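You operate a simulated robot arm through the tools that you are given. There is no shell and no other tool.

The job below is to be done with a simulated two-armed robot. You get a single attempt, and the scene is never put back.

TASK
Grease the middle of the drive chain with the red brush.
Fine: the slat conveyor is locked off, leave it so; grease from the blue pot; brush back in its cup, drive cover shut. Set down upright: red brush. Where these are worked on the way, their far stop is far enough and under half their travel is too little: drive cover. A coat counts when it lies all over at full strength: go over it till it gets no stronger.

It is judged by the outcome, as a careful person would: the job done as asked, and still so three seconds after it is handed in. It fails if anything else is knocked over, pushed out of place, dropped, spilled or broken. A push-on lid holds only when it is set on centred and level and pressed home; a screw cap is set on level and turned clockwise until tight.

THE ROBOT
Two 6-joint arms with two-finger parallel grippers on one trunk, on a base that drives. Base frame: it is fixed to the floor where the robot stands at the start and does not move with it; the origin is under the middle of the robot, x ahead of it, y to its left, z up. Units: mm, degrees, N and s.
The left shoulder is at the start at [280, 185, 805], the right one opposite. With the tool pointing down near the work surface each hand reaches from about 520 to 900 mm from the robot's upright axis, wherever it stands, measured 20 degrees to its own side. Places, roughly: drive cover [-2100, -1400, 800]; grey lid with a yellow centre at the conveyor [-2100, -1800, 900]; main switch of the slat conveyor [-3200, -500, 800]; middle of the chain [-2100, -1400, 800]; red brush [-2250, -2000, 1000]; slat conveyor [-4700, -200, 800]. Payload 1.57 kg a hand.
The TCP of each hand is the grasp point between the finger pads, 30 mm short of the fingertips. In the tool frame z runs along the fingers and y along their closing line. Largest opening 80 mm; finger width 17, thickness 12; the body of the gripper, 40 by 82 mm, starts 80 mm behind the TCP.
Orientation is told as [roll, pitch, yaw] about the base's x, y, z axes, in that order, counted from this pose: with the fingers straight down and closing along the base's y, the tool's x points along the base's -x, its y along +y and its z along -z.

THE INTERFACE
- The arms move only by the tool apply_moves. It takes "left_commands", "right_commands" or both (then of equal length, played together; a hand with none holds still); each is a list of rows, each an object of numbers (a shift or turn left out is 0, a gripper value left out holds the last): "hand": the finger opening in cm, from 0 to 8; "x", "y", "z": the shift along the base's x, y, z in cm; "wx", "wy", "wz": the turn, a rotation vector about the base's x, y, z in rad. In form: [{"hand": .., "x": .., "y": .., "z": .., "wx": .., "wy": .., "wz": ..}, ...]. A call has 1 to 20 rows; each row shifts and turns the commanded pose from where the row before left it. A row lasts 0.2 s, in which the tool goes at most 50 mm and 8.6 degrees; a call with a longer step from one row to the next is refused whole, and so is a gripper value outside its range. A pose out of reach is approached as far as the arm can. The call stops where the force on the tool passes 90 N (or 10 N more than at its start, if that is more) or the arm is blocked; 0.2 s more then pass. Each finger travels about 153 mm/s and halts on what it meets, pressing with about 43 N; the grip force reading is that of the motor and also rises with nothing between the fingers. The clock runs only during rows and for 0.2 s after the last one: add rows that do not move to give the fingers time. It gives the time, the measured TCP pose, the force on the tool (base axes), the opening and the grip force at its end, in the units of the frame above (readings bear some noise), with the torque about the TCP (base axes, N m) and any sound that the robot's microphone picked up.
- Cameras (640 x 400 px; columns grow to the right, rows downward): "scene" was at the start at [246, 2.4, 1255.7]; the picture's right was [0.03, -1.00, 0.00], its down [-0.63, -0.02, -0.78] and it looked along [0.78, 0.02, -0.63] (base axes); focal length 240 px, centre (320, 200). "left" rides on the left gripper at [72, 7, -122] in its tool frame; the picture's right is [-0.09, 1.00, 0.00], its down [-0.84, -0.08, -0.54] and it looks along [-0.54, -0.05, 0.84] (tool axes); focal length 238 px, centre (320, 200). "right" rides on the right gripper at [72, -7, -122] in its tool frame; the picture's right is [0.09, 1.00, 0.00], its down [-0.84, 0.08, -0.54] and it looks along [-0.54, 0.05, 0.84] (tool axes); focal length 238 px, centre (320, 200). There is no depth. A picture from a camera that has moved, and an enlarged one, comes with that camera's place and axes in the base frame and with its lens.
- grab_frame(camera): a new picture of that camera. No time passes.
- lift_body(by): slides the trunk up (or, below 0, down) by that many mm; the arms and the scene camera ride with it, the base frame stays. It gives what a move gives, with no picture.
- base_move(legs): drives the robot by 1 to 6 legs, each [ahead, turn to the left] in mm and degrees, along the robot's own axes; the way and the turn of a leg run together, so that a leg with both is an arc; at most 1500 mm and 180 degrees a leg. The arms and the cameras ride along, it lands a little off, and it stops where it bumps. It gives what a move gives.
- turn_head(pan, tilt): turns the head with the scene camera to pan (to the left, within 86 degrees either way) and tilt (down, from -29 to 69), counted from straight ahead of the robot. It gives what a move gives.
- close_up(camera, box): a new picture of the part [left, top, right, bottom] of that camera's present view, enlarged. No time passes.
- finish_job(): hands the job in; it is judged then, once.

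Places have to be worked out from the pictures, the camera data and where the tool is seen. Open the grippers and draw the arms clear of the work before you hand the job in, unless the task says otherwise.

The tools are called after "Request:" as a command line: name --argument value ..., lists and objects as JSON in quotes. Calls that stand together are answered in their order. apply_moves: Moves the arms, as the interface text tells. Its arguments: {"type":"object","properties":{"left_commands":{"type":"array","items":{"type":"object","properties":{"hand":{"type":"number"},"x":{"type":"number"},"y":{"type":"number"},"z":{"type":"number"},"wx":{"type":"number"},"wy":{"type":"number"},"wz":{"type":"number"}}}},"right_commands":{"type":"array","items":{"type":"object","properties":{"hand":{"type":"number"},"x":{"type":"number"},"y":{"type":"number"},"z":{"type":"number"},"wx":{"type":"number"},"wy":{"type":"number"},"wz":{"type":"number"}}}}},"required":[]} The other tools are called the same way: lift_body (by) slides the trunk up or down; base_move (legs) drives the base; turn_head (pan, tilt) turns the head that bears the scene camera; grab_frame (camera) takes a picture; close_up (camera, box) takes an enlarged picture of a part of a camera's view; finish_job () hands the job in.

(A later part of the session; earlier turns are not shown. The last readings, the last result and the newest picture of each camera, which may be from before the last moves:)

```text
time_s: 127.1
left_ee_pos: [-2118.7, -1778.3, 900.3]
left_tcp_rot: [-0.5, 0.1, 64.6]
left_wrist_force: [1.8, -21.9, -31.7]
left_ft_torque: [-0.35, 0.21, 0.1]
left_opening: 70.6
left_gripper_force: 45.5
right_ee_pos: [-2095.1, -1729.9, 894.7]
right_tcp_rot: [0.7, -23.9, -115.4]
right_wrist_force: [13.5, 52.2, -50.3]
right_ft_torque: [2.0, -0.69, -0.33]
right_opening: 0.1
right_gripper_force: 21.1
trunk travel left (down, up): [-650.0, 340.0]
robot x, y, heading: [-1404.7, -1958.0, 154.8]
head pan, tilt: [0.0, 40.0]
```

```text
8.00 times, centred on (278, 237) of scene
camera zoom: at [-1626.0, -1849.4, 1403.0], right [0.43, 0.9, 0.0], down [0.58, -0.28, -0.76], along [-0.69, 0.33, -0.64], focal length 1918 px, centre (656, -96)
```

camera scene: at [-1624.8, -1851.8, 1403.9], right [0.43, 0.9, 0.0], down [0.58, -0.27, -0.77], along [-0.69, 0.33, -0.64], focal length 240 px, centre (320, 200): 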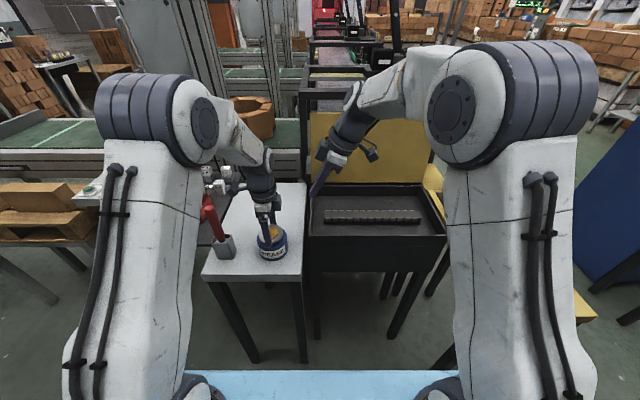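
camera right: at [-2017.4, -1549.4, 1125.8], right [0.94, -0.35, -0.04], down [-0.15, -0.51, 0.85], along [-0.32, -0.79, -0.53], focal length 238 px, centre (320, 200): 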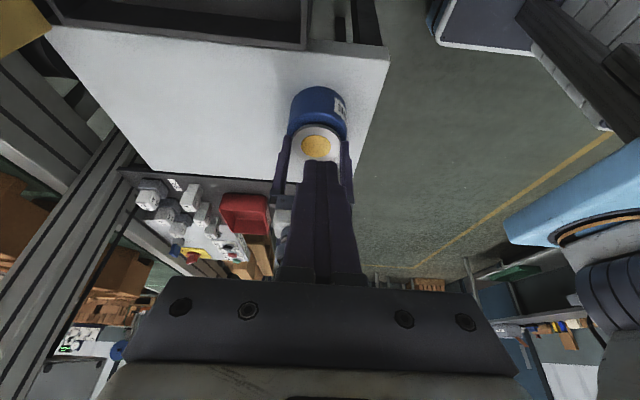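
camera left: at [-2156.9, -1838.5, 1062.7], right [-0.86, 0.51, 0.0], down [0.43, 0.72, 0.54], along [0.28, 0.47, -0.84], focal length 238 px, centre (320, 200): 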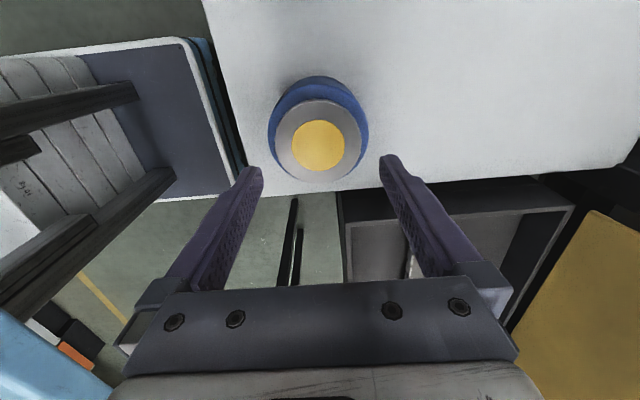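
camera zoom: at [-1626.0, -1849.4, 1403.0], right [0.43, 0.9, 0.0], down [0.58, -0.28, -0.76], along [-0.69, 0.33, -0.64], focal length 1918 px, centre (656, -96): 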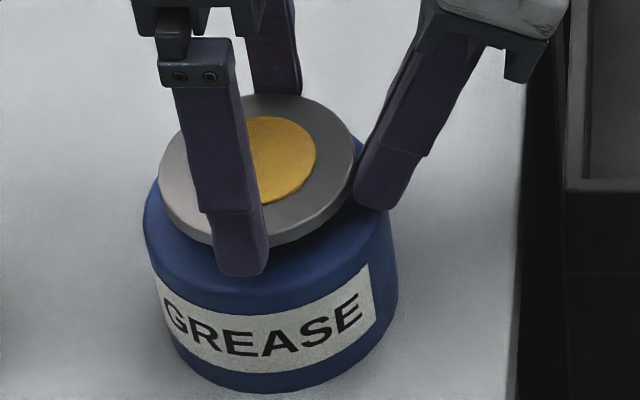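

Even 80 N of pull does not release it, so the lid must be threaded after all; earlier turns were off-centre. I withdraw the right fist and relax the left hand's pull.

Request:
apply_moves --right_commands '[{"x": 0.3, "y": 0.63, "z": -0.3}, {"x": 0.86, "y": 1.8}, {"x": 0.86, "y": 1.8, "z": 1.5}, {"x": 0.86, "y": 1.8, "z": 3.0}, {"x": 0.86, "y": 1.8, "z": 3.0}, {"x": 0.86, "y": 1.8, "z": 3.0}, {}]' --left_commands '[{"z": -0.3}, {"z": -0.3}, {"z": -0.2}, {}, {}, {}, {}]'

Request:
apply_moves --left_commands '[{"hand": 8}, {}, {"z": -0.15}, {"hand": 6}, {}, {}, {}]'

Request:
close_up --camera "scene" --box '[254, 222, 286, 242]'

```text
time_s: 128.7
left_ee_pos: [-2118.1, -1775.8, 898.8]
left_tcp_rot: [-0.1, -0.1, 64.6]
left_wrist_force: [17.2, 0.2, 0.5]
left_ft_torque: [0.09, -0.55, 0.22]
left_opening: 70.3
left_gripper_force: 44.8
right_ee_pos: [-2053.6, -1642.9, 1008.5]
right_tcp_rot: [-0.1, -25.1, -115.3]
right_wrist_force: [0.1, -0.6, -0.4]
right_ft_torque: [0.02, -0.01, 0.0]
right_opening: 0.0
right_gripper_force: 20.9
trunk travel left (down, up): [-650.0, 340.0]
robot x, y, heading: [-1401.3, -1956.0, 154.7]
head pan, tilt: [0.0, 40.0]
```

```text
time_s: 130.3
left_ee_pos: [-2119.4, -1777.3, 895.0]
left_tcp_rot: [0.0, -0.1, 64.6]
left_wrist_force: [6.3, -4.0, 0.6]
left_ft_torque: [-0.11, -0.25, 0.0]
left_opening: 70.8
left_gripper_force: 45.2
right_ee_pos: [-2052.6, -1643.6, 1009.0]
right_tcp_rot: [-0.1, -25.0, -115.0]
right_wrist_force: [-0.3, -0.1, 0.9]
right_ft_torque: [0.01, 0.01, -0.02]
right_opening: 0.0
right_gripper_force: 21.8
trunk travel left (down, up): [-650.0, 340.0]
robot x, y, heading: [-1405.0, -1958.7, 154.4]
head pan, tilt: [0.0, 40.0]
```

```text
16.00 times, centred on (270, 232) of scene
camera zoom: at [-1623.1, -1851.9, 1404.2], right [0.43, 0.9, 0.0], down [0.58, -0.27, -0.77], along [-0.69, 0.33, -0.64], focal length 3837 px, centre (1120, -312)
```

zoom: 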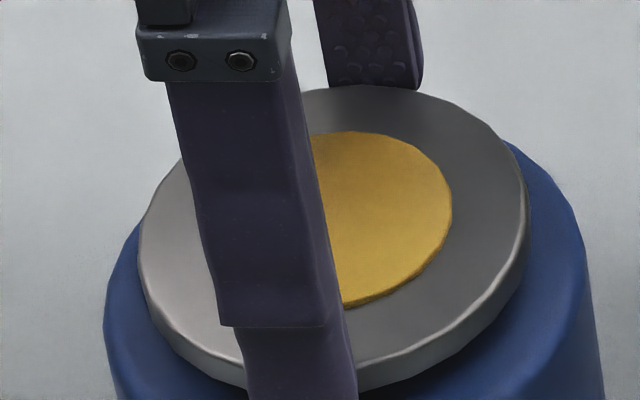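

Grip is centred with little side force. I turn counter-clockwise in fine steps and read the torque each time.

Request:
apply_moves --left_commands '[{"wz": 0.03}]'

Request:
apply_moves --left_commands '[{"wz": 0.03}]'

Request:
apply_moves --left_commands '[{"wz": 0.03}]'

Request:
apply_moves --left_commands '[{"wz": 0.03}]'

Request:
close_up --camera "scene" --box '[254, 222, 286, 242]'

Request:
apply_moves --left_commands '[{"wz": 0.06}]'

Request:
close_up --camera "scene" --box '[254, 222, 286, 242]'

```text
time_s: 130.7
left_ee_pos: [-2119.6, -1777.9, 896.1]
left_tcp_rot: [0.0, -0.1, 66.2]
left_wrist_force: [6.6, -7.6, -0.1]
left_ft_torque: [-0.43, 0.02, -1.22]
left_opening: 70.5
left_gripper_force: 45.1
right_ee_pos: [-2052.2, -1643.3, 1008.0]
right_tcp_rot: [-0.2, -25.0, -115.1]
right_wrist_force: [0.3, 0.0, 0.1]
right_ft_torque: [0.01, -0.01, 0.02]
right_opening: 0.1
right_gripper_force: 20.8
trunk travel left (down, up): [-650.0, 340.0]
robot x, y, heading: [-1404.6, -1956.6, 154.8]
head pan, tilt: [0.0, 40.0]
```

```text
time_s: 131.1
left_ee_pos: [-2119.0, -1777.0, 894.7]
left_tcp_rot: [0.0, -0.1, 68.0]
left_wrist_force: [8.2, -7.5, 0.2]
left_ft_torque: [-0.34, -0.24, -1.07]
left_opening: 70.4
left_gripper_force: 44.9
right_ee_pos: [-2053.5, -1643.3, 1008.4]
right_tcp_rot: [-0.1, -25.0, -115.1]
right_wrist_force: [0.6, 0.6, 0.2]
right_ft_torque: [0.0, 0.04, 0.0]
right_opening: 0.0
right_gripper_force: 21.1
trunk travel left (down, up): [-650.0, 340.0]
robot x, y, heading: [-1398.7, -1955.0, 154.7]
head pan, tilt: [0.0, 40.0]
```

```text
time_s: 131.5
left_ee_pos: [-2119.0, -1776.7, 895.8]
left_tcp_rot: [0.0, 0.0, 69.9]
left_wrist_force: [9.5, -9.3, -1.1]
left_ft_torque: [-0.22, -0.21, -0.98]
left_opening: 70.4
left_gripper_force: 45.0
right_ee_pos: [-2053.4, -1644.4, 1007.7]
right_tcp_rot: [-0.1, -25.0, -115.1]
right_wrist_force: [1.0, 0.1, -1.1]
right_ft_torque: [0.01, -0.02, -0.02]
right_opening: 0.2
right_gripper_force: 21.3
trunk travel left (down, up): [-650.0, 340.0]
robot x, y, heading: [-1405.8, -1951.7, 154.8]
head pan, tilt: [0.0, 40.0]
```

```text
time_s: 131.9
left_ee_pos: [-2118.9, -1777.4, 896.2]
left_tcp_rot: [-0.1, -0.2, 71.6]
left_wrist_force: [11.3, -8.4, -0.6]
left_ft_torque: [-0.24, -0.19, -0.9]
left_opening: 70.1
left_gripper_force: 45.2
right_ee_pos: [-2052.5, -1644.3, 1006.6]
right_tcp_rot: [-0.1, -25.1, -115.1]
right_wrist_force: [0.2, 0.4, 0.2]
right_ft_torque: [-0.01, 0.0, 0.01]
right_opening: 0.0
right_gripper_force: 21.6
trunk travel left (down, up): [-650.0, 340.0]
robot x, y, heading: [-1403.2, -1956.3, 154.9]
head pan, tilt: [0.0, 40.0]
```

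```text
16.00 times, centred on (270, 232) of scene
camera zoom: at [-1623.0, -1852.1, 1404.3], right [0.43, 0.9, 0.0], down [0.58, -0.27, -0.77], along [-0.69, 0.33, -0.64], focal length 3837 px, centre (1120, -312)
```

zoom: 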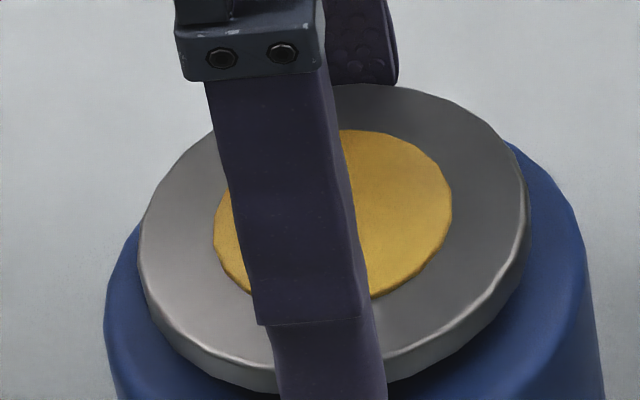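

```text
time_s: 132.3
left_ee_pos: [-2119.6, -1776.8, 895.5]
left_tcp_rot: [0.0, -0.1, 75.1]
left_wrist_force: [9.7, -6.4, -0.9]
left_ft_torque: [-0.32, -0.32, -0.32]
left_opening: 69.5
left_gripper_force: 45.4
right_ee_pos: [-2053.0, -1643.3, 1008.4]
right_tcp_rot: [-0.1, -25.1, -115.1]
right_wrist_force: [0.0, 0.1, 0.3]
right_ft_torque: [0.03, -0.01, -0.02]
right_opening: 0.2
right_gripper_force: 20.8
trunk travel left (down, up): [-650.0, 340.0]
robot x, y, heading: [-1401.3, -1957.0, 154.7]
head pan, tilt: [0.0, 40.0]
```

```text
16.00 times, centred on (270, 232) of scene
camera zoom: at [-1623.1, -1852.0, 1404.2], right [0.43, 0.9, 0.0], down [0.58, -0.27, -0.77], along [-0.69, 0.33, -0.64], focal length 3837 px, centre (1120, -312)
```

zoom: 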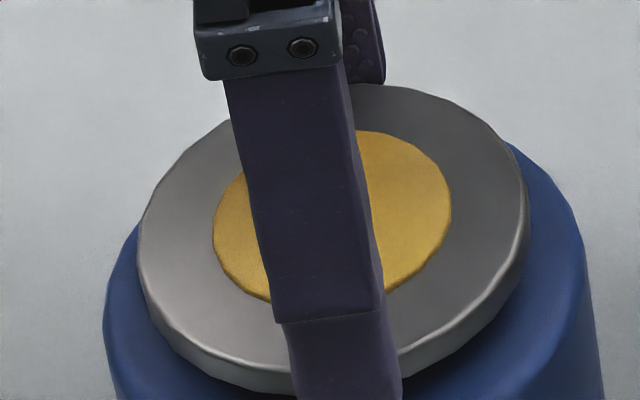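

The lid holds against both ~1.2 N·m and ~80 N. Perhaps it must be pressed down while turned. I regrip, push down about 25–30 N, then turn counter-clockwise.

Request:
apply_moves --left_commands '[{"hand": 8}, {}, {"wz": -0.12}, {"wz": -0.12}, {"z": 0.5}, {"hand": 6}, {}, {}, {}]'

Request:
apply_moves --left_commands '[{"z": -0.2}, {"z": -0.2}, {}]'

Request:
close_up --camera "scene" --box '[246, 220, 294, 250]'

Request:
apply_moves --left_commands '[{"wz": 0.05}, {"wz": 0.05}]'

Request:
apply_moves --left_commands '[{"wz": 0.1}, {"wz": 0.1}]'

Request:
close_up --camera "scene" --box '[246, 220, 294, 250]'

```text
time_s: 134.3
left_ee_pos: [-2119.9, -1777.4, 899.5]
left_tcp_rot: [-0.1, -0.1, 61.1]
left_wrist_force: [7.5, -5.8, -2.4]
left_ft_torque: [-0.22, -0.22, -0.56]
left_opening: 70.6
left_gripper_force: 44.8
right_ee_pos: [-2053.1, -1643.2, 1008.2]
right_tcp_rot: [-0.2, -25.0, -115.2]
right_wrist_force: [-0.4, -0.4, 0.6]
right_ft_torque: [-0.01, -0.01, -0.05]
right_opening: 0.3
right_gripper_force: 21.5
trunk travel left (down, up): [-650.0, 340.0]
robot x, y, heading: [-1399.8, -1956.8, 154.7]
head pan, tilt: [0.0, 40.0]
```

```text
time_s: 135.1
left_ee_pos: [-2118.7, -1776.8, 897.2]
left_tcp_rot: [0.0, -0.1, 61.3]
left_wrist_force: [12.0, -9.0, 1.5]
left_ft_torque: [-0.25, -0.14, -0.47]
left_opening: 70.4
left_gripper_force: 45.2
right_ee_pos: [-2052.5, -1644.2, 1008.1]
right_tcp_rot: [-0.1, -25.0, -115.1]
right_wrist_force: [-0.1, 0.2, -0.8]
right_ft_torque: [0.01, 0.03, 0.03]
right_opening: 0.0
right_gripper_force: 21.0
trunk travel left (down, up): [-650.0, 340.0]
robot x, y, heading: [-1401.0, -1956.4, 154.7]
head pan, tilt: [0.0, 40.0]
```

```text
13.33 times, centred on (270, 235) of scene
camera zoom: at [-1622.9, -1852.2, 1404.3], right [0.43, 0.9, 0.0], down [0.58, -0.27, -0.77], along [-0.69, 0.33, -0.64], focal length 3198 px, centre (987, -267)
```

zoom: 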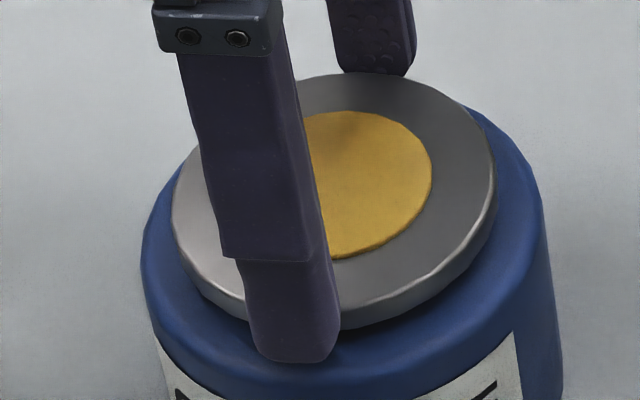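

```text
time_s: 135.7
left_ee_pos: [-2119.1, -1777.7, 896.6]
left_tcp_rot: [0.0, -0.1, 66.9]
left_wrist_force: [11.5, -11.6, 1.4]
left_ft_torque: [-0.35, -0.17, -1.17]
left_opening: 70.4
left_gripper_force: 45.1
right_ee_pos: [-2054.1, -1643.6, 1008.5]
right_tcp_rot: [0.0, -25.0, -115.0]
right_wrist_force: [-0.3, 0.1, 0.4]
right_ft_torque: [0.05, 0.03, -0.01]
right_opening: 0.0
right_gripper_force: 21.6
trunk travel left (down, up): [-650.0, 340.0]
robot x, y, heading: [-1402.4, -1957.8, 154.7]
head pan, tilt: [0.0, 40.0]
```

```text
time_s: 136.3
left_ee_pos: [-2119.7, -1776.2, 896.5]
left_tcp_rot: [0.2, -0.2, 78.5]
left_wrist_force: [10.0, -6.0, 1.2]
left_ft_torque: [-0.06, -0.41, -0.78]
left_opening: 68.9
left_gripper_force: 45.0
right_ee_pos: [-2052.1, -1642.1, 1007.6]
right_tcp_rot: [-0.1, -25.0, -115.1]
right_wrist_force: [0.2, -0.1, 0.3]
right_ft_torque: [-0.01, -0.02, -0.04]
right_opening: 0.0
right_gripper_force: 21.3
trunk travel left (down, up): [-650.0, 340.0]
robot x, y, heading: [-1403.1, -1961.3, 154.9]
head pan, tilt: [0.0, 40.0]
```

```text
13.33 times, centred on (270, 235) of scene
camera zoom: at [-1622.9, -1852.0, 1404.3], right [0.43, 0.9, 0.0], down [0.58, -0.27, -0.77], along [-0.69, 0.33, -0.64], focal length 3198 px, centre (987, -267)
```

zoom: 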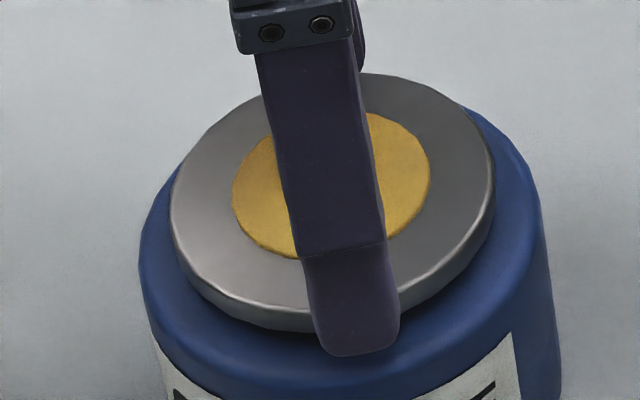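

Pressing moved the lid down ~2.5 mm with hardly any force — so it is sprung and goes down easily. I regrip and press further down to find the bottom stop.

Request:
apply_moves --left_commands '[{"hand": 8}, {}, {"wz": -0.14}, {"wz": -0.13}, {"z": 0.4}, {}]'

Request:
close_up --camera "scene" --box '[246, 220, 294, 250]'

Request:
apply_moves --left_commands '[{"hand": 6}, {}, {}, {}]'

Request:
apply_moves --left_commands '[{"z": -0.2}, {"z": -0.2}]'

Request:
apply_moves --left_commands '[{"z": -0.2}, {"z": -0.1}]'

Request:
close_up --camera "scene" --box '[246, 220, 294, 250]'

```text
time_s: 137.7
left_ee_pos: [-2120.5, -1776.7, 901.0]
left_tcp_rot: [0.1, 0.0, 62.8]
left_wrist_force: [0.4, -0.4, -0.5]
left_ft_torque: [-0.01, -0.01, 0.01]
left_opening: 80.0
left_gripper_force: 0.0
right_ee_pos: [-2052.0, -1642.9, 1006.9]
right_tcp_rot: [-0.1, -24.9, -115.1]
right_wrist_force: [0.0, 0.4, -0.6]
right_ft_torque: [0.01, -0.02, -0.02]
right_opening: 0.0
right_gripper_force: 20.8
trunk travel left (down, up): [-650.0, 340.0]
robot x, y, heading: [-1405.2, -1957.1, 154.6]
head pan, tilt: [0.0, 40.0]
```

```text
13.33 times, centred on (270, 235) of scene
camera zoom: at [-1623.4, -1851.8, 1404.2], right [0.43, 0.9, 0.0], down [0.58, -0.27, -0.77], along [-0.69, 0.33, -0.64], focal length 3198 px, centre (987, -267)
```

zoom: 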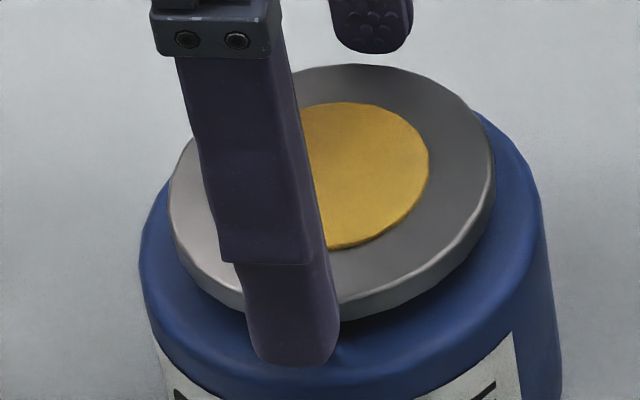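

```text
time_s: 138.7
left_ee_pos: [-2119.0, -1777.5, 900.0]
left_tcp_rot: [0.0, -0.1, 62.8]
left_wrist_force: [8.1, -4.0, 0.7]
left_ft_torque: [-0.16, -0.28, -0.18]
left_opening: 70.4
left_gripper_force: 45.2
right_ee_pos: [-2053.0, -1642.7, 1007.9]
right_tcp_rot: [-0.1, -25.1, -115.1]
right_wrist_force: [0.0, 0.3, 0.6]
right_ft_torque: [0.01, -0.03, 0.02]
right_opening: 0.1
right_gripper_force: 21.1
trunk travel left (down, up): [-650.0, 340.0]
robot x, y, heading: [-1402.7, -1957.2, 154.7]
head pan, tilt: [0.0, 40.0]
```

```text
time_s: 139.3
left_ee_pos: [-2118.9, -1776.8, 896.7]
left_tcp_rot: [0.1, -0.2, 62.8]
left_wrist_force: [11.6, -5.7, 1.2]
left_ft_torque: [-0.16, -0.39, -0.2]
left_opening: 70.4
left_gripper_force: 44.9
right_ee_pos: [-2053.8, -1643.0, 1008.3]
right_tcp_rot: [-0.2, -25.0, -115.1]
right_wrist_force: [-0.2, 0.3, -0.3]
right_ft_torque: [0.01, 0.02, 0.02]
right_opening: 0.0
right_gripper_force: 21.8
trunk travel left (down, up): [-650.0, 340.0]
robot x, y, heading: [-1401.2, -1955.6, 154.6]
head pan, tilt: [0.0, 40.0]
```

```text
time_s: 139.9
left_ee_pos: [-2118.0, -1776.7, 894.0]
left_tcp_rot: [0.0, 0.0, 62.9]
left_wrist_force: [10.0, -8.6, 5.8]
left_ft_torque: [-0.44, -0.73, -0.15]
left_opening: 70.3
left_gripper_force: 44.9
right_ee_pos: [-2053.8, -1643.1, 1008.1]
right_tcp_rot: [-0.1, -25.1, -115.1]
right_wrist_force: [0.0, 0.5, 0.1]
right_ft_torque: [0.04, 0.02, 0.04]
right_opening: 0.0
right_gripper_force: 21.1
trunk travel left (down, up): [-650.0, 340.0]
robot x, y, heading: [-1400.4, -1958.2, 154.7]
head pan, tilt: [0.0, 40.0]
```

```text
13.33 times, centred on (270, 235) of scene
camera zoom: at [-1622.8, -1852.2, 1404.4], right [0.43, 0.9, 0.0], down [0.58, -0.27, -0.77], along [-0.69, 0.33, -0.64], focal length 3198 px, centre (987, -267)
```

zoom: 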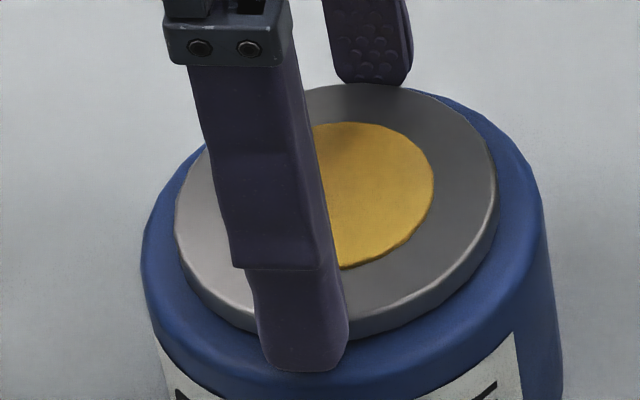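

The lid sinks about 6 mm against a light spring: a press-and-turn lid. I press to the bottom and then turn counter-clockwise.

Request:
apply_moves --left_commands '[{"z": -0.2}, {"z": -0.1}]'

Request:
apply_moves --left_commands '[{"wz": 0.05}, {"wz": 0.05}]'

Request:
apply_moves --left_commands '[{"wz": 0.1}, {"wz": 0.1}]'

Request:
close_up --camera "scene" --box '[246, 220, 294, 250]'

```text
time_s: 140.5
left_ee_pos: [-2118.3, -1777.0, 893.1]
left_tcp_rot: [0.1, -0.2, 62.9]
left_wrist_force: [11.0, -11.6, 25.7]
left_ft_torque: [-0.61, -0.73, -0.06]
left_opening: 70.4
left_gripper_force: 44.9
right_ee_pos: [-2051.7, -1644.3, 1009.5]
right_tcp_rot: [-0.2, -25.1, -115.1]
right_wrist_force: [0.5, -0.5, 0.4]
right_ft_torque: [-0.02, -0.03, -0.01]
right_opening: 0.4
right_gripper_force: 21.2
trunk travel left (down, up): [-650.0, 340.0]
robot x, y, heading: [-1402.3, -1960.7, 154.7]
head pan, tilt: [0.0, 40.0]
```

```text
time_s: 141.1
left_ee_pos: [-2119.2, -1776.6, 890.9]
left_tcp_rot: [0.2, -0.1, 68.6]
left_wrist_force: [9.5, -7.5, 18.1]
left_ft_torque: [-0.39, -0.25, -0.91]
left_opening: 70.7
left_gripper_force: 45.2
right_ee_pos: [-2053.8, -1643.4, 1007.5]
right_tcp_rot: [-0.1, -24.9, -115.1]
right_wrist_force: [-0.2, 0.1, -0.6]
right_ft_torque: [-0.02, -0.01, -0.01]
right_opening: 0.0
right_gripper_force: 20.9
trunk travel left (down, up): [-650.0, 340.0]
robot x, y, heading: [-1402.5, -1959.0, 154.3]
head pan, tilt: [0.0, 40.0]
```

```text
time_s: 141.7
left_ee_pos: [-2120.6, -1776.5, 890.6]
left_tcp_rot: [0.2, 0.0, 80.1]
left_wrist_force: [6.0, -6.4, 3.5]
left_ft_torque: [-0.17, 0.02, -1.33]
left_opening: 68.7
left_gripper_force: 45.0
right_ee_pos: [-2053.2, -1642.9, 1008.7]
right_tcp_rot: [-0.1, -25.0, -115.1]
right_wrist_force: [0.6, 0.1, -1.4]
right_ft_torque: [-0.01, 0.0, 0.01]
right_opening: 0.1
right_gripper_force: 21.4
trunk travel left (down, up): [-650.0, 340.0]
robot x, y, heading: [-1397.9, -1956.2, 154.7]
head pan, tilt: [0.0, 40.0]
```

```text
13.33 times, centred on (270, 235) of scene
camera zoom: at [-1623.0, -1852.0, 1404.1], right [0.43, 0.9, 0.0], down [0.58, -0.27, -0.77], along [-0.69, 0.33, -0.64], focal length 3198 px, centre (987, -267)
```

zoom: 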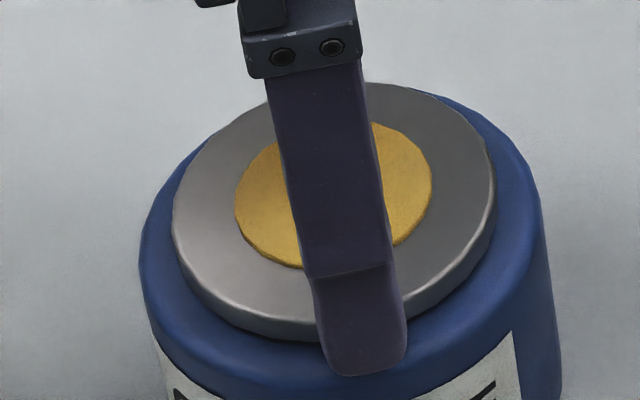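

Still no turn, even pressed. I release and see where the lid settles now.

Request:
apply_moves --left_commands '[{"hand": 8}, {}, {}]'

Request:
close_up --camera "scene" --box '[246, 220, 294, 250]'

Request:
apply_moves --left_commands '[{"z": 3.0}, {"z": 3.0}, {"z": 3.0}, {"wz": -0.12}, {"wz": -0.12}, {}]'

Request:
close_up --camera "scene" --box '[246, 220, 294, 250]'

Request:
close_up --camera "left" --box '[240, 90, 400, 190]'

```text
time_s: 142.5
left_ee_pos: [-2120.6, -1777.6, 890.3]
left_tcp_rot: [0.1, -0.1, 80.1]
left_wrist_force: [0.0, -0.1, -0.3]
left_ft_torque: [-0.01, -0.02, 0.0]
left_opening: 79.8
left_gripper_force: 0.1
right_ee_pos: [-2053.4, -1644.1, 1008.0]
right_tcp_rot: [-0.2, -24.9, -115.1]
right_wrist_force: [0.1, -0.4, 0.4]
right_ft_torque: [0.01, 0.02, -0.02]
right_opening: 0.1
right_gripper_force: 21.1
trunk travel left (down, up): [-650.0, 340.0]
robot x, y, heading: [-1401.3, -1952.3, 154.9]
head pan, tilt: [0.0, 40.0]
```

```text
13.33 times, centred on (270, 235) of scene
camera zoom: at [-1623.5, -1851.8, 1404.2], right [0.43, 0.9, 0.0], down [0.58, -0.27, -0.77], along [-0.69, 0.33, -0.64], focal length 3198 px, centre (987, -267)
```

zoom: 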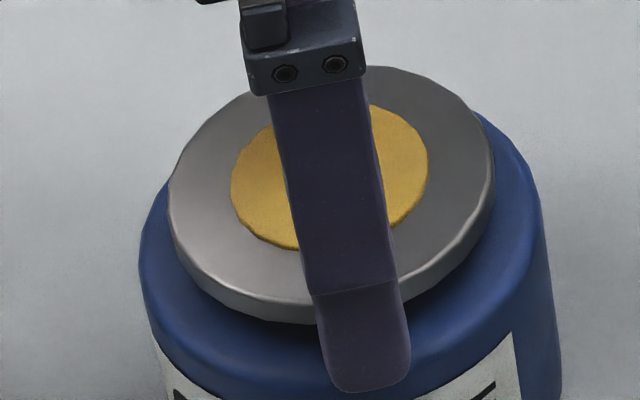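

```text
time_s: 143.9
left_ee_pos: [-2120.0, -1777.3, 981.4]
left_tcp_rot: [0.1, -0.1, 66.3]
left_wrist_force: [0.7, -0.3, 0.2]
left_ft_torque: [0.0, 0.03, -0.01]
left_opening: 79.9
left_gripper_force: 0.1
right_ee_pos: [-2053.4, -1643.3, 1008.1]
right_tcp_rot: [-0.1, -25.0, -115.0]
right_wrist_force: [-0.1, 0.1, 0.0]
right_ft_torque: [-0.01, -0.01, -0.01]
right_opening: 0.2
right_gripper_force: 21.4
trunk travel left (down, up): [-650.0, 340.0]
robot x, y, heading: [-1402.7, -1957.4, 154.7]
head pan, tilt: [0.0, 40.0]
```

```text
13.33 times, centred on (270, 235) of scene
camera zoom: at [-1623.5, -1851.8, 1404.2], right [0.43, 0.9, 0.0], down [0.58, -0.27, -0.77], along [-0.69, 0.33, -0.64], focal length 3198 px, centre (987, -267)
```

zoom: 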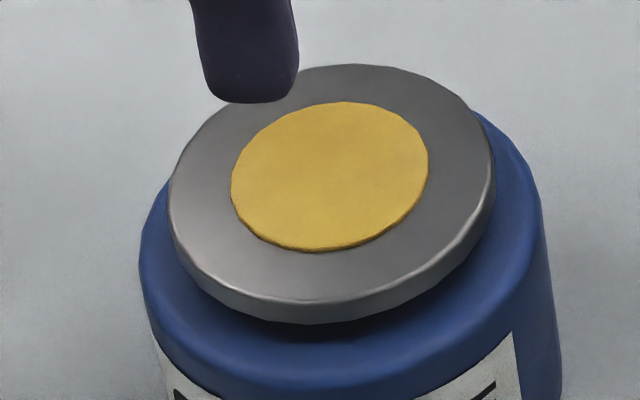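

```text
4.00 times, centred on (320, 140) of left
camera zoom: at [-2155.5, -1841.0, 1102.5], right [-0.87, 0.49, 0.0], down [0.41, 0.73, 0.54], along [0.26, 0.48, -0.84], focal length 953 px, centre (320, 440)
```

zoom: 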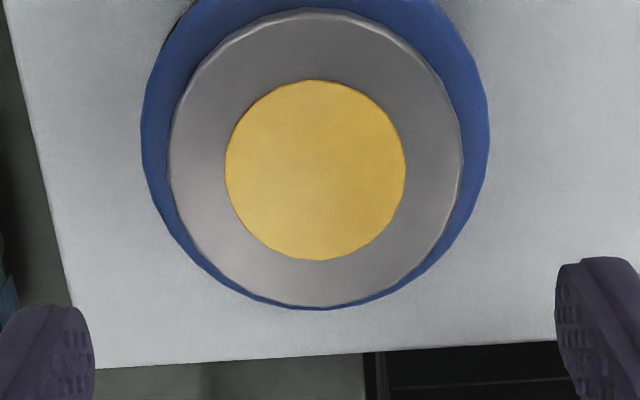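

The lid springs back up: it is a sprung press-plate (plunger-type pot), so grease comes by pressing the brush down on the yellow centre. I now take the left hand over to the brush, turned back to its normal yaw.

Request:
apply_moves --left_commands '[{"z": 4.0}, {"z": 4.0}, {"x": -0.4, "y": -1.24, "wz": 0.1402}, {"x": -0.4, "y": -1.24, "wz": 0.1402}, {"x": -0.4, "y": -1.24, "wz": 0.1402}, {"x": -0.4, "y": -1.24, "wz": 0.1402}, {"x": -0.4, "y": -1.24, "wz": 0.1402}, {"x": -0.4, "y": -1.24, "wz": 0.1402}, {"x": -0.4, "y": -1.24, "wz": 0.1402}, {"x": -0.4, "y": -1.24, "wz": 0.1402}, {"x": -0.4, "y": -1.24, "wz": 0.1402}, {"x": -0.4, "y": -1.24, "wz": 0.1402}, {"x": -0.4, "y": -1.24, "wz": 0.1402}, {}]' --right_commands '[{"x": 0.86, "y": 1.8, "z": 2.0}, {"x": 0.86, "y": 1.8, "z": 3.0}, {"x": 0.86, "y": 1.8, "z": 3.0}, {"z": 3.0}, {"z": 3.0}, {}, {}, {}, {}, {}, {}, {}, {}, {}]'

Request:
grab_frame --camera "left"

Request:
grab_frame --camera "scene"

```text
time_s: 146.9
left_ee_pos: [-2163.4, -1913.9, 1060.8]
left_tcp_rot: [0.1, -0.1, 154.6]
left_wrist_force: [-0.3, 0.3, 0.2]
left_ft_torque: [-0.03, -0.01, 0.02]
left_opening: 79.9
left_gripper_force: 0.1
right_ee_pos: [-2028.4, -1589.5, 1148.3]
right_tcp_rot: [-0.1, -24.9, -115.1]
right_wrist_force: [0.1, 0.4, 0.3]
right_ft_torque: [0.02, 0.0, -0.02]
right_opening: 0.0
right_gripper_force: 21.7
trunk travel left (down, up): [-650.0, 340.0]
robot x, y, heading: [-1405.2, -1955.3, 154.7]
head pan, tilt: [0.0, 40.0]
```

```text
taken
camera left: at [-2102.4, -1950.7, 1182.3], right [-0.51, -0.86, 0.0], down [-0.72, 0.43, 0.54], along [-0.47, 0.27, -0.84], focal length 238 px, centre (320, 200)
```

left: 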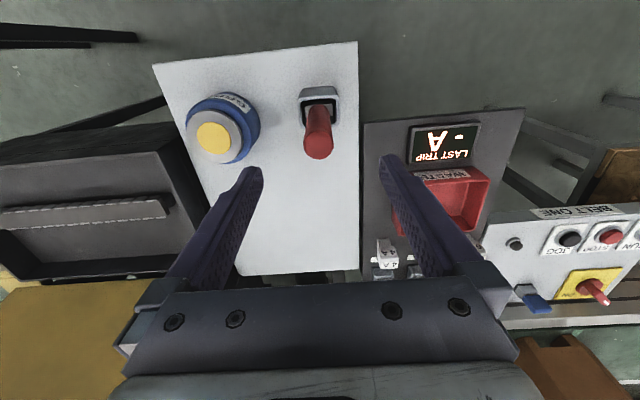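

```text
taken
camera scene: at [-1623.5, -1851.9, 1404.2], right [0.43, 0.9, 0.0], down [0.58, -0.27, -0.77], along [-0.69, 0.33, -0.64], focal length 240 px, centre (320, 200)
```

scene: 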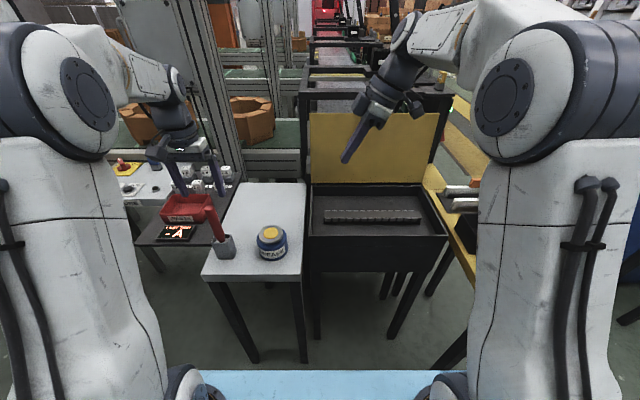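

The hand is right above the brush handle (within a few mm). I descend around the handle to z≈930, just above the cup.

Request:
apply_moves --left_commands '[{"x": -0.15, "y": 0.16, "z": -3.3}, {"z": -3.3}, {"z": -3.3}, {"z": -3.2}, {}]'

Request:
grab_frame --camera "left"

Request:
close_up --camera "scene" --box '[170, 180, 290, 255]'

```text
time_s: 148.1
left_ee_pos: [-2166.5, -1912.3, 927.7]
left_tcp_rot: [0.1, -0.2, 154.6]
left_wrist_force: [-0.8, 0.3, 0.2]
left_ft_torque: [-0.03, 0.04, -0.01]
left_opening: 79.9
left_gripper_force: 0.1
right_ee_pos: [-2028.5, -1589.5, 1149.3]
right_tcp_rot: [-0.1, -25.0, -115.2]
right_wrist_force: [-0.8, -0.3, -0.1]
right_ft_torque: [-0.03, -0.02, -0.02]
right_opening: 0.0
right_gripper_force: 21.9
trunk travel left (down, up): [-650.0, 340.0]
robot x, y, heading: [-1400.6, -1957.6, 154.6]
head pan, tilt: [0.0, 40.0]
```

```text
taken
camera left: at [-2104.0, -1948.8, 1049.8], right [-0.51, -0.86, 0.0], down [-0.72, 0.43, 0.54], along [-0.47, 0.28, -0.84], focal length 238 px, centre (320, 200)
```

left: 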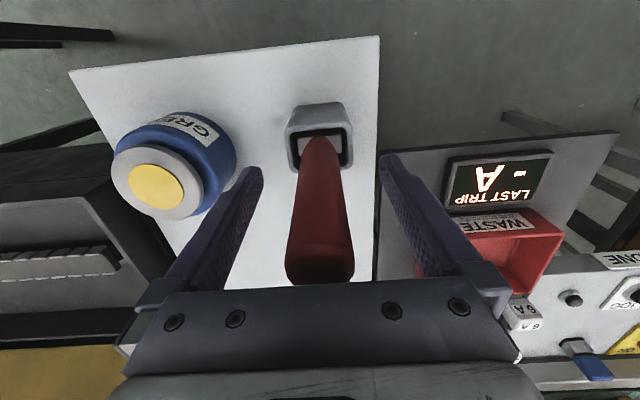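

```text
5.33 times, centred on (230, 218) of scene
camera zoom: at [-1623.6, -1851.8, 1404.2], right [0.43, 0.9, 0.0], down [0.58, -0.27, -0.77], along [-0.69, 0.33, -0.64], focal length 1279 px, centre (800, 107)
```

zoom: 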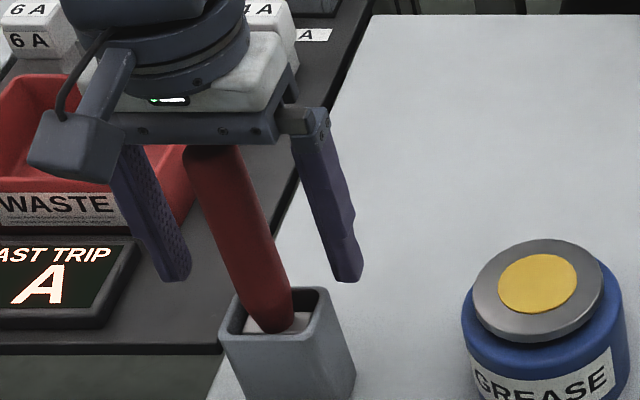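

The handle stands centred between the fingers and just clear of the palm. I close on it.

Request:
apply_moves --left_commands '[{"hand": 5}, {"hand": 3.5}, {"hand": 2}, {"hand": 0}, {}, {}]'

Request:
close_up --camera "scene" --box '[170, 180, 290, 255]'

```text
time_s: 149.5
left_ee_pos: [-2166.3, -1911.3, 928.2]
left_tcp_rot: [0.0, -0.2, 154.6]
left_wrist_force: [-0.8, -0.8, -0.6]
left_ft_torque: [0.0, 0.04, 0.02]
left_opening: 23.5
left_gripper_force: 35.7
right_ee_pos: [-2027.6, -1589.4, 1148.4]
right_tcp_rot: [-0.1, -24.9, -115.1]
right_wrist_force: [-1.3, 0.5, -0.7]
right_ft_torque: [0.01, -0.02, -0.02]
right_opening: 0.2
right_gripper_force: 21.0
trunk travel left (down, up): [-650.0, 340.0]
robot x, y, heading: [-1399.3, -1957.0, 154.9]
head pan, tilt: [0.0, 40.0]
```

```text
5.33 times, centred on (230, 218) of scene
camera zoom: at [-1623.5, -1851.8, 1404.2], right [0.43, 0.9, 0.0], down [0.58, -0.27, -0.77], along [-0.69, 0.33, -0.64], focal length 1279 px, centre (800, 107)
```

zoom: 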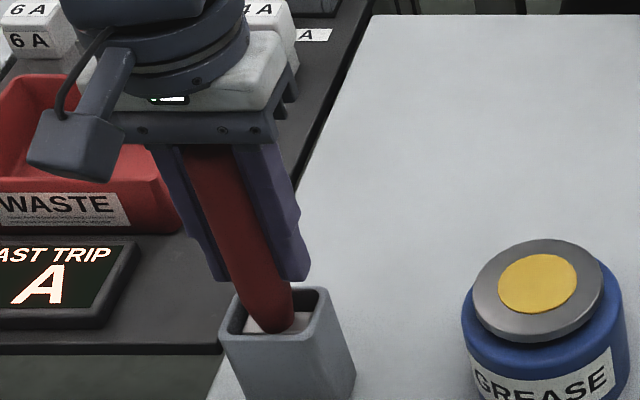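

Brush gripped (23.5 mm). I lift it straight up out of the cup.

Request:
apply_moves --left_commands '[{"z": 1.0}, {"z": 2.0}, {"z": 2.5}, {"z": 2.5}, {"z": 2.5}, {"z": 2.5}, {}]'

Request:
grab_frame --camera "left"

Request:
close_up --camera "scene" --box '[170, 150, 290, 255]'

```text
time_s: 151.1
left_ee_pos: [-2165.3, -1911.1, 1060.2]
left_tcp_rot: [0.1, -0.2, 154.6]
left_wrist_force: [-0.9, -0.2, -0.9]
left_ft_torque: [0.01, 0.01, -0.02]
left_opening: 23.4
left_gripper_force: 35.5
right_ee_pos: [-2027.6, -1590.6, 1148.9]
right_tcp_rot: [0.0, -25.0, -115.1]
right_wrist_force: [-0.4, -0.7, -0.6]
right_ft_torque: [0.0, 0.01, -0.01]
right_opening: 0.0
right_gripper_force: 21.3
trunk travel left (down, up): [-650.0, 340.0]
robot x, y, heading: [-1405.8, -1960.2, 155.0]
head pan, tilt: [0.0, 40.0]
```

```text
taken
camera left: at [-2103.0, -1949.0, 1181.6], right [-0.51, -0.86, 0.0], down [-0.72, 0.43, 0.54], along [-0.47, 0.28, -0.84], focal length 238 px, centre (320, 200)
```

left: 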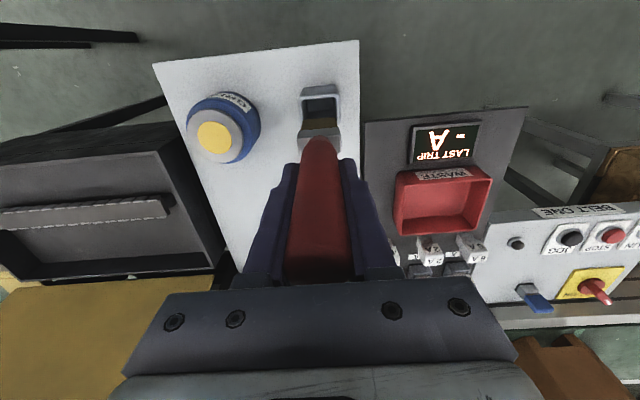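

```text
3.81 times, centred on (230, 202) of scene
camera zoom: at [-1623.4, -1851.8, 1404.2], right [0.43, 0.9, 0.0], down [0.58, -0.27, -0.77], along [-0.69, 0.33, -0.64], focal length 914 px, centre (663, 190)
```

zoom: 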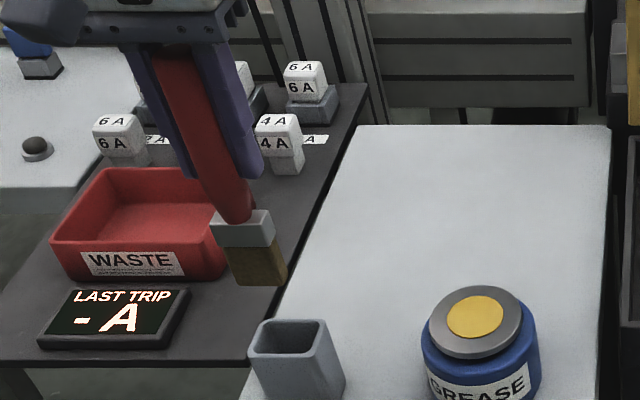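

The brush is out: grey ferrule, brown bristles whose tip is ~118 mm below the TCP. I carry it over the pot's yellow centre.

Request:
apply_moves --left_commands '[{"x": 1.14, "y": 3.33}, {"x": 1.14, "y": 3.33}, {"x": 1.14, "y": 3.33}, {"x": 1.14, "y": 3.33}, {"z": -1.5}, {"z": -1.5}, {}]'

Request:
grab_frame --camera "left"

Request:
close_up --camera "scene" --box '[210, 180, 330, 255]'

```text
time_s: 152.7
left_ee_pos: [-2119.3, -1777.7, 1029.1]
left_tcp_rot: [0.1, -0.1, 154.5]
left_wrist_force: [0.6, -0.4, -0.1]
left_ft_torque: [-0.01, 0.01, 0.0]
left_opening: 23.6
left_gripper_force: 35.4
right_ee_pos: [-2027.9, -1589.7, 1147.6]
right_tcp_rot: [0.0, -25.0, -115.1]
right_wrist_force: [0.3, -1.0, -0.3]
right_ft_torque: [0.01, 0.04, -0.03]
right_opening: 0.1
right_gripper_force: 21.0
trunk travel left (down, up): [-650.0, 340.0]
robot x, y, heading: [-1398.7, -1954.5, 154.7]
head pan, tilt: [0.0, 40.0]
```

```text
taken
camera left: at [-2057.9, -1815.5, 1150.4], right [-0.51, -0.86, 0.0], down [-0.72, 0.43, 0.54], along [-0.47, 0.28, -0.84], focal length 238 px, centre (320, 200)
```

left: 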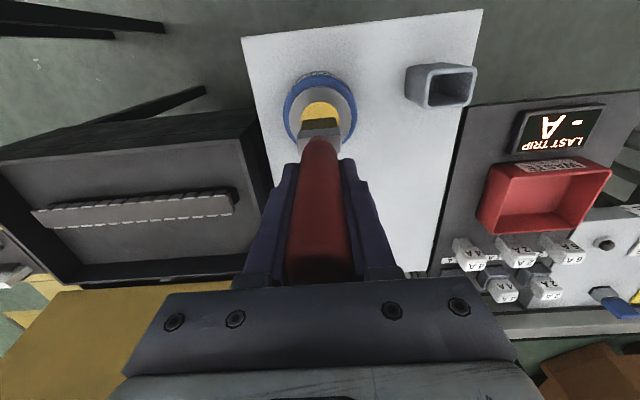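

```text
5.33 times, centred on (270, 218) of scene
camera zoom: at [-1623.5, -1851.8, 1404.2], right [0.43, 0.9, 0.0], down [0.58, -0.27, -0.77], along [-0.69, 0.33, -0.64], focal length 1279 px, centre (587, 107)
```

zoom: 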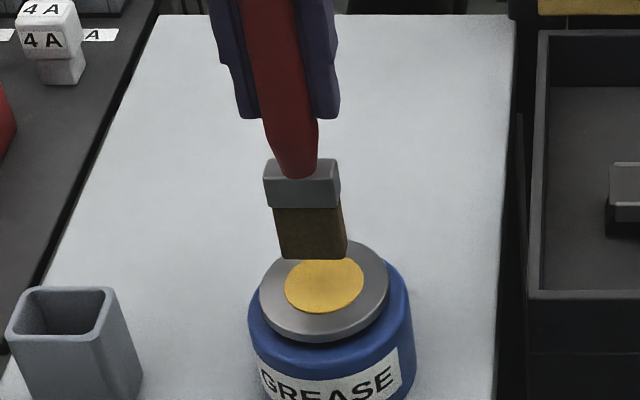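

The bristles hang right above the yellow centre, ~37 mm up. I lower and press the plate down gently.

Request:
apply_moves --left_commands '[{"z": -1.5}, {"z": -1.5}, {"z": -0.5}, {"z": -0.4}, {}]'

Request:
close_up --camera "scene" --box '[230, 195, 310, 245]'

```text
time_s: 153.9
left_ee_pos: [-2119.8, -1778.8, 991.3]
left_tcp_rot: [0.1, -0.2, 154.6]
left_wrist_force: [0.9, -1.5, 10.4]
left_ft_torque: [-0.11, -0.24, -0.02]
left_opening: 23.7
left_gripper_force: 35.8
right_ee_pos: [-2027.7, -1589.7, 1147.7]
right_tcp_rot: [-0.1, -24.9, -115.0]
right_wrist_force: [0.1, -0.2, 0.0]
right_ft_torque: [0.02, -0.01, 0.04]
right_opening: 0.2
right_gripper_force: 21.5
trunk travel left (down, up): [-650.0, 340.0]
robot x, y, heading: [-1401.3, -1954.4, 154.5]
head pan, tilt: [0.0, 40.0]
```

```text
8.00 times, centred on (270, 220) of scene
camera zoom: at [-1623.0, -1852.0, 1404.4], right [0.43, 0.9, 0.0], down [0.58, -0.27, -0.77], along [-0.69, 0.33, -0.64], focal length 1918 px, centre (720, 40)
```

zoom: 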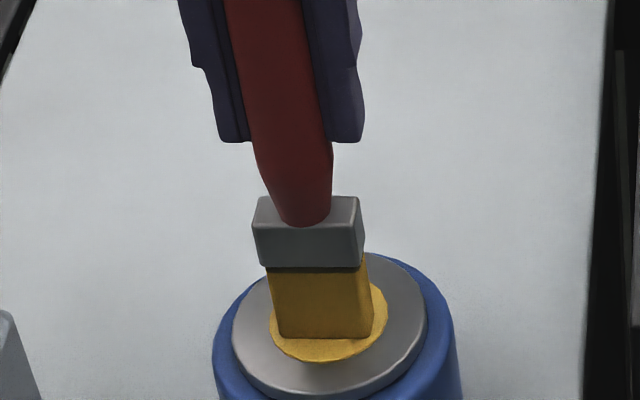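

The bristles have turned grease-yellow: the press-plate gives grease. I press a touch more for a full load, then lift.

Request:
apply_moves --left_commands '[{"z": -0.3}, {}, {}, {"z": 2.0}, {"z": 3.0}, {"z": 3.0}, {"z": 2.0}, {}]'

Request:
close_up --camera "scene" --box '[210, 165, 330, 240]'

Request:
close_up --camera "scene" --box '[300, 170, 460, 270]'

```text
time_s: 155.7
left_ee_pos: [-2120.4, -1777.2, 1087.3]
left_tcp_rot: [0.1, -0.2, 154.6]
left_wrist_force: [0.7, 0.6, 0.1]
left_ft_torque: [0.01, 0.03, -0.03]
left_opening: 23.8
left_gripper_force: 35.8
right_ee_pos: [-2028.1, -1590.0, 1148.5]
right_tcp_rot: [0.0, -25.0, -115.1]
right_wrist_force: [-0.2, -0.5, 0.0]
right_ft_torque: [0.0, 0.02, -0.02]
right_opening: 0.0
right_gripper_force: 20.7
trunk travel left (down, up): [-650.0, 340.0]
robot x, y, heading: [-1402.9, -1958.6, 154.6]
head pan, tilt: [0.0, 40.0]
```

```text
5.33 times, centred on (270, 202) of scene
camera zoom: at [-1623.4, -1851.8, 1404.2], right [0.43, 0.9, 0.0], down [0.58, -0.27, -0.77], along [-0.69, 0.33, -0.64], focal length 1279 px, centre (587, 187)
```

zoom: 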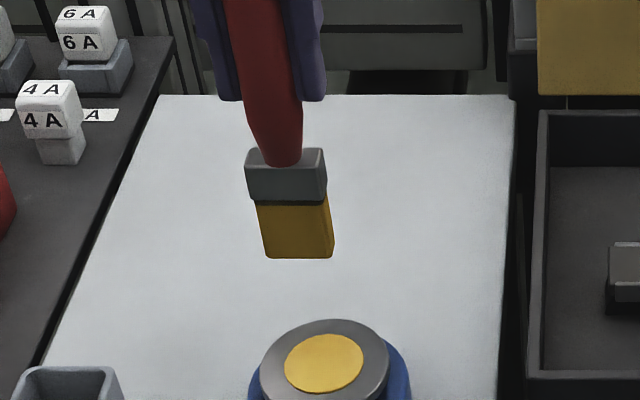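

```text
4.00 times, centred on (380, 220) of scene
camera zoom: at [-1623.4, -1851.8, 1404.2], right [0.43, 0.9, 0.0], down [0.58, -0.27, -0.77], along [-0.69, 0.33, -0.64], focal length 959 px, centre (80, 120)
```

zoom: 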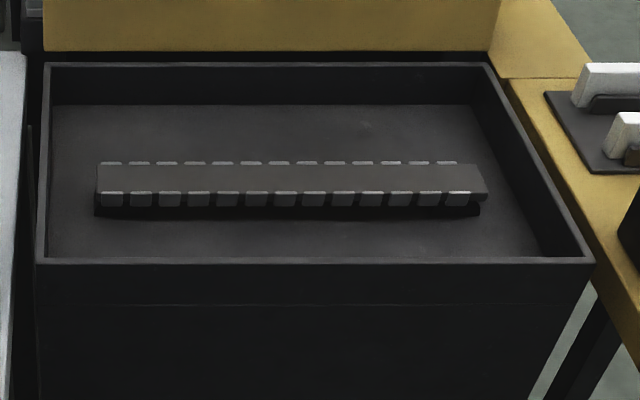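

The brush is loaded. The chain lies in the box at about u 1290, v 2182, top z≈820; from here it's slightly beyond the left arm, so I raise the trunk 100 mm and turn the base 30° to the right to bring the left shoulder nearer.

Request:
lift_body --by 100

Request:
base_move --legs '[[0, -30]]'

Request:
turn_head --pan 10 --tilt 48

Request:
grab_frame --camera "scene"

Request:
grab_frame --camera "left"

```text
time_s: 157.1
left_ee_pos: [-2120.0, -1777.8, 1187.0]
left_tcp_rot: [0.2, -0.1, 154.5]
left_wrist_force: [-0.3, 0.7, -0.8]
left_ft_torque: [0.0, 0.01, 0.0]
left_opening: 23.4
left_gripper_force: 35.7
right_ee_pos: [-2027.3, -1590.6, 1247.8]
right_tcp_rot: [-0.1, -25.0, -115.0]
right_wrist_force: [0.0, 0.6, -0.5]
right_ft_torque: [0.02, 0.02, 0.0]
right_opening: 0.1
right_gripper_force: 21.7
trunk travel left (down, up): [-750.0, 240.0]
robot x, y, heading: [-1397.6, -1955.5, 154.5]
head pan, tilt: [0.0, 40.0]
```

```text
time_s: 158.9
left_ee_pos: [-1935.9, -1445.0, 1188.1]
left_tcp_rot: [0.0, -0.1, 124.8]
left_wrist_force: [0.4, -0.4, 0.0]
left_ft_torque: [-0.01, 0.04, -0.02]
left_opening: 23.4
left_gripper_force: 35.8
right_ee_pos: [-1762.4, -1328.2, 1247.6]
right_tcp_rot: [-0.2, -25.0, -144.8]
right_wrist_force: [0.1, -1.4, -1.1]
right_ft_torque: [-0.05, 0.0, 0.02]
right_opening: 0.3
right_gripper_force: 21.6
trunk travel left (down, up): [-750.0, 240.0]
robot x, y, heading: [-1404.2, -1955.2, 124.7]
head pan, tilt: [0.0, 40.0]
```

```text
time_s: 159.7
left_ee_pos: [-1935.9, -1443.9, 1186.5]
left_tcp_rot: [0.1, -0.1, 124.7]
left_wrist_force: [-0.3, -0.5, -0.2]
left_ft_torque: [-0.04, 0.01, 0.01]
left_opening: 23.5
left_gripper_force: 35.8
right_ee_pos: [-1762.9, -1326.9, 1248.0]
right_tcp_rot: [-0.1, -25.0, -145.0]
right_wrist_force: [0.2, 0.3, -0.1]
right_ft_torque: [0.01, -0.05, -0.03]
right_opening: 0.0
right_gripper_force: 21.1
trunk travel left (down, up): [-750.0, 240.0]
robot x, y, heading: [-1400.0, -1958.2, 124.8]
head pan, tilt: [10.0, 48.0]
```

```text
taken
camera scene: at [-1548.3, -1769.2, 1492.8], right [0.71, 0.7, 0.0], down [0.52, -0.53, -0.67], along [-0.47, 0.47, -0.74], focal length 240 px, centre (320, 200)
```

scene: 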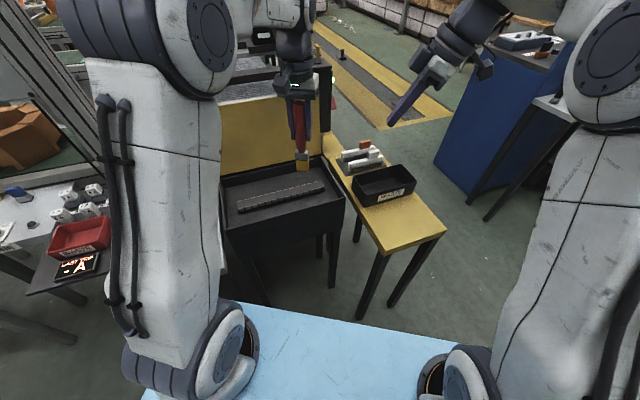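

```text
taken
camera left: at [-1900.2, -1508.0, 1308.7], right [-0.87, -0.49, 0.0], down [-0.41, 0.73, 0.54], along [-0.27, 0.47, -0.84], focal length 238 px, centre (320, 200)
```

left: 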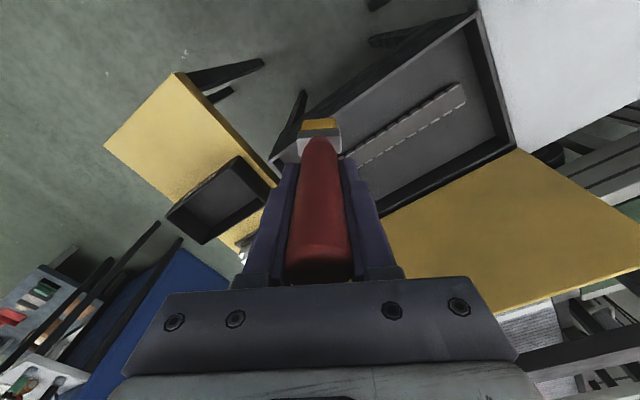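

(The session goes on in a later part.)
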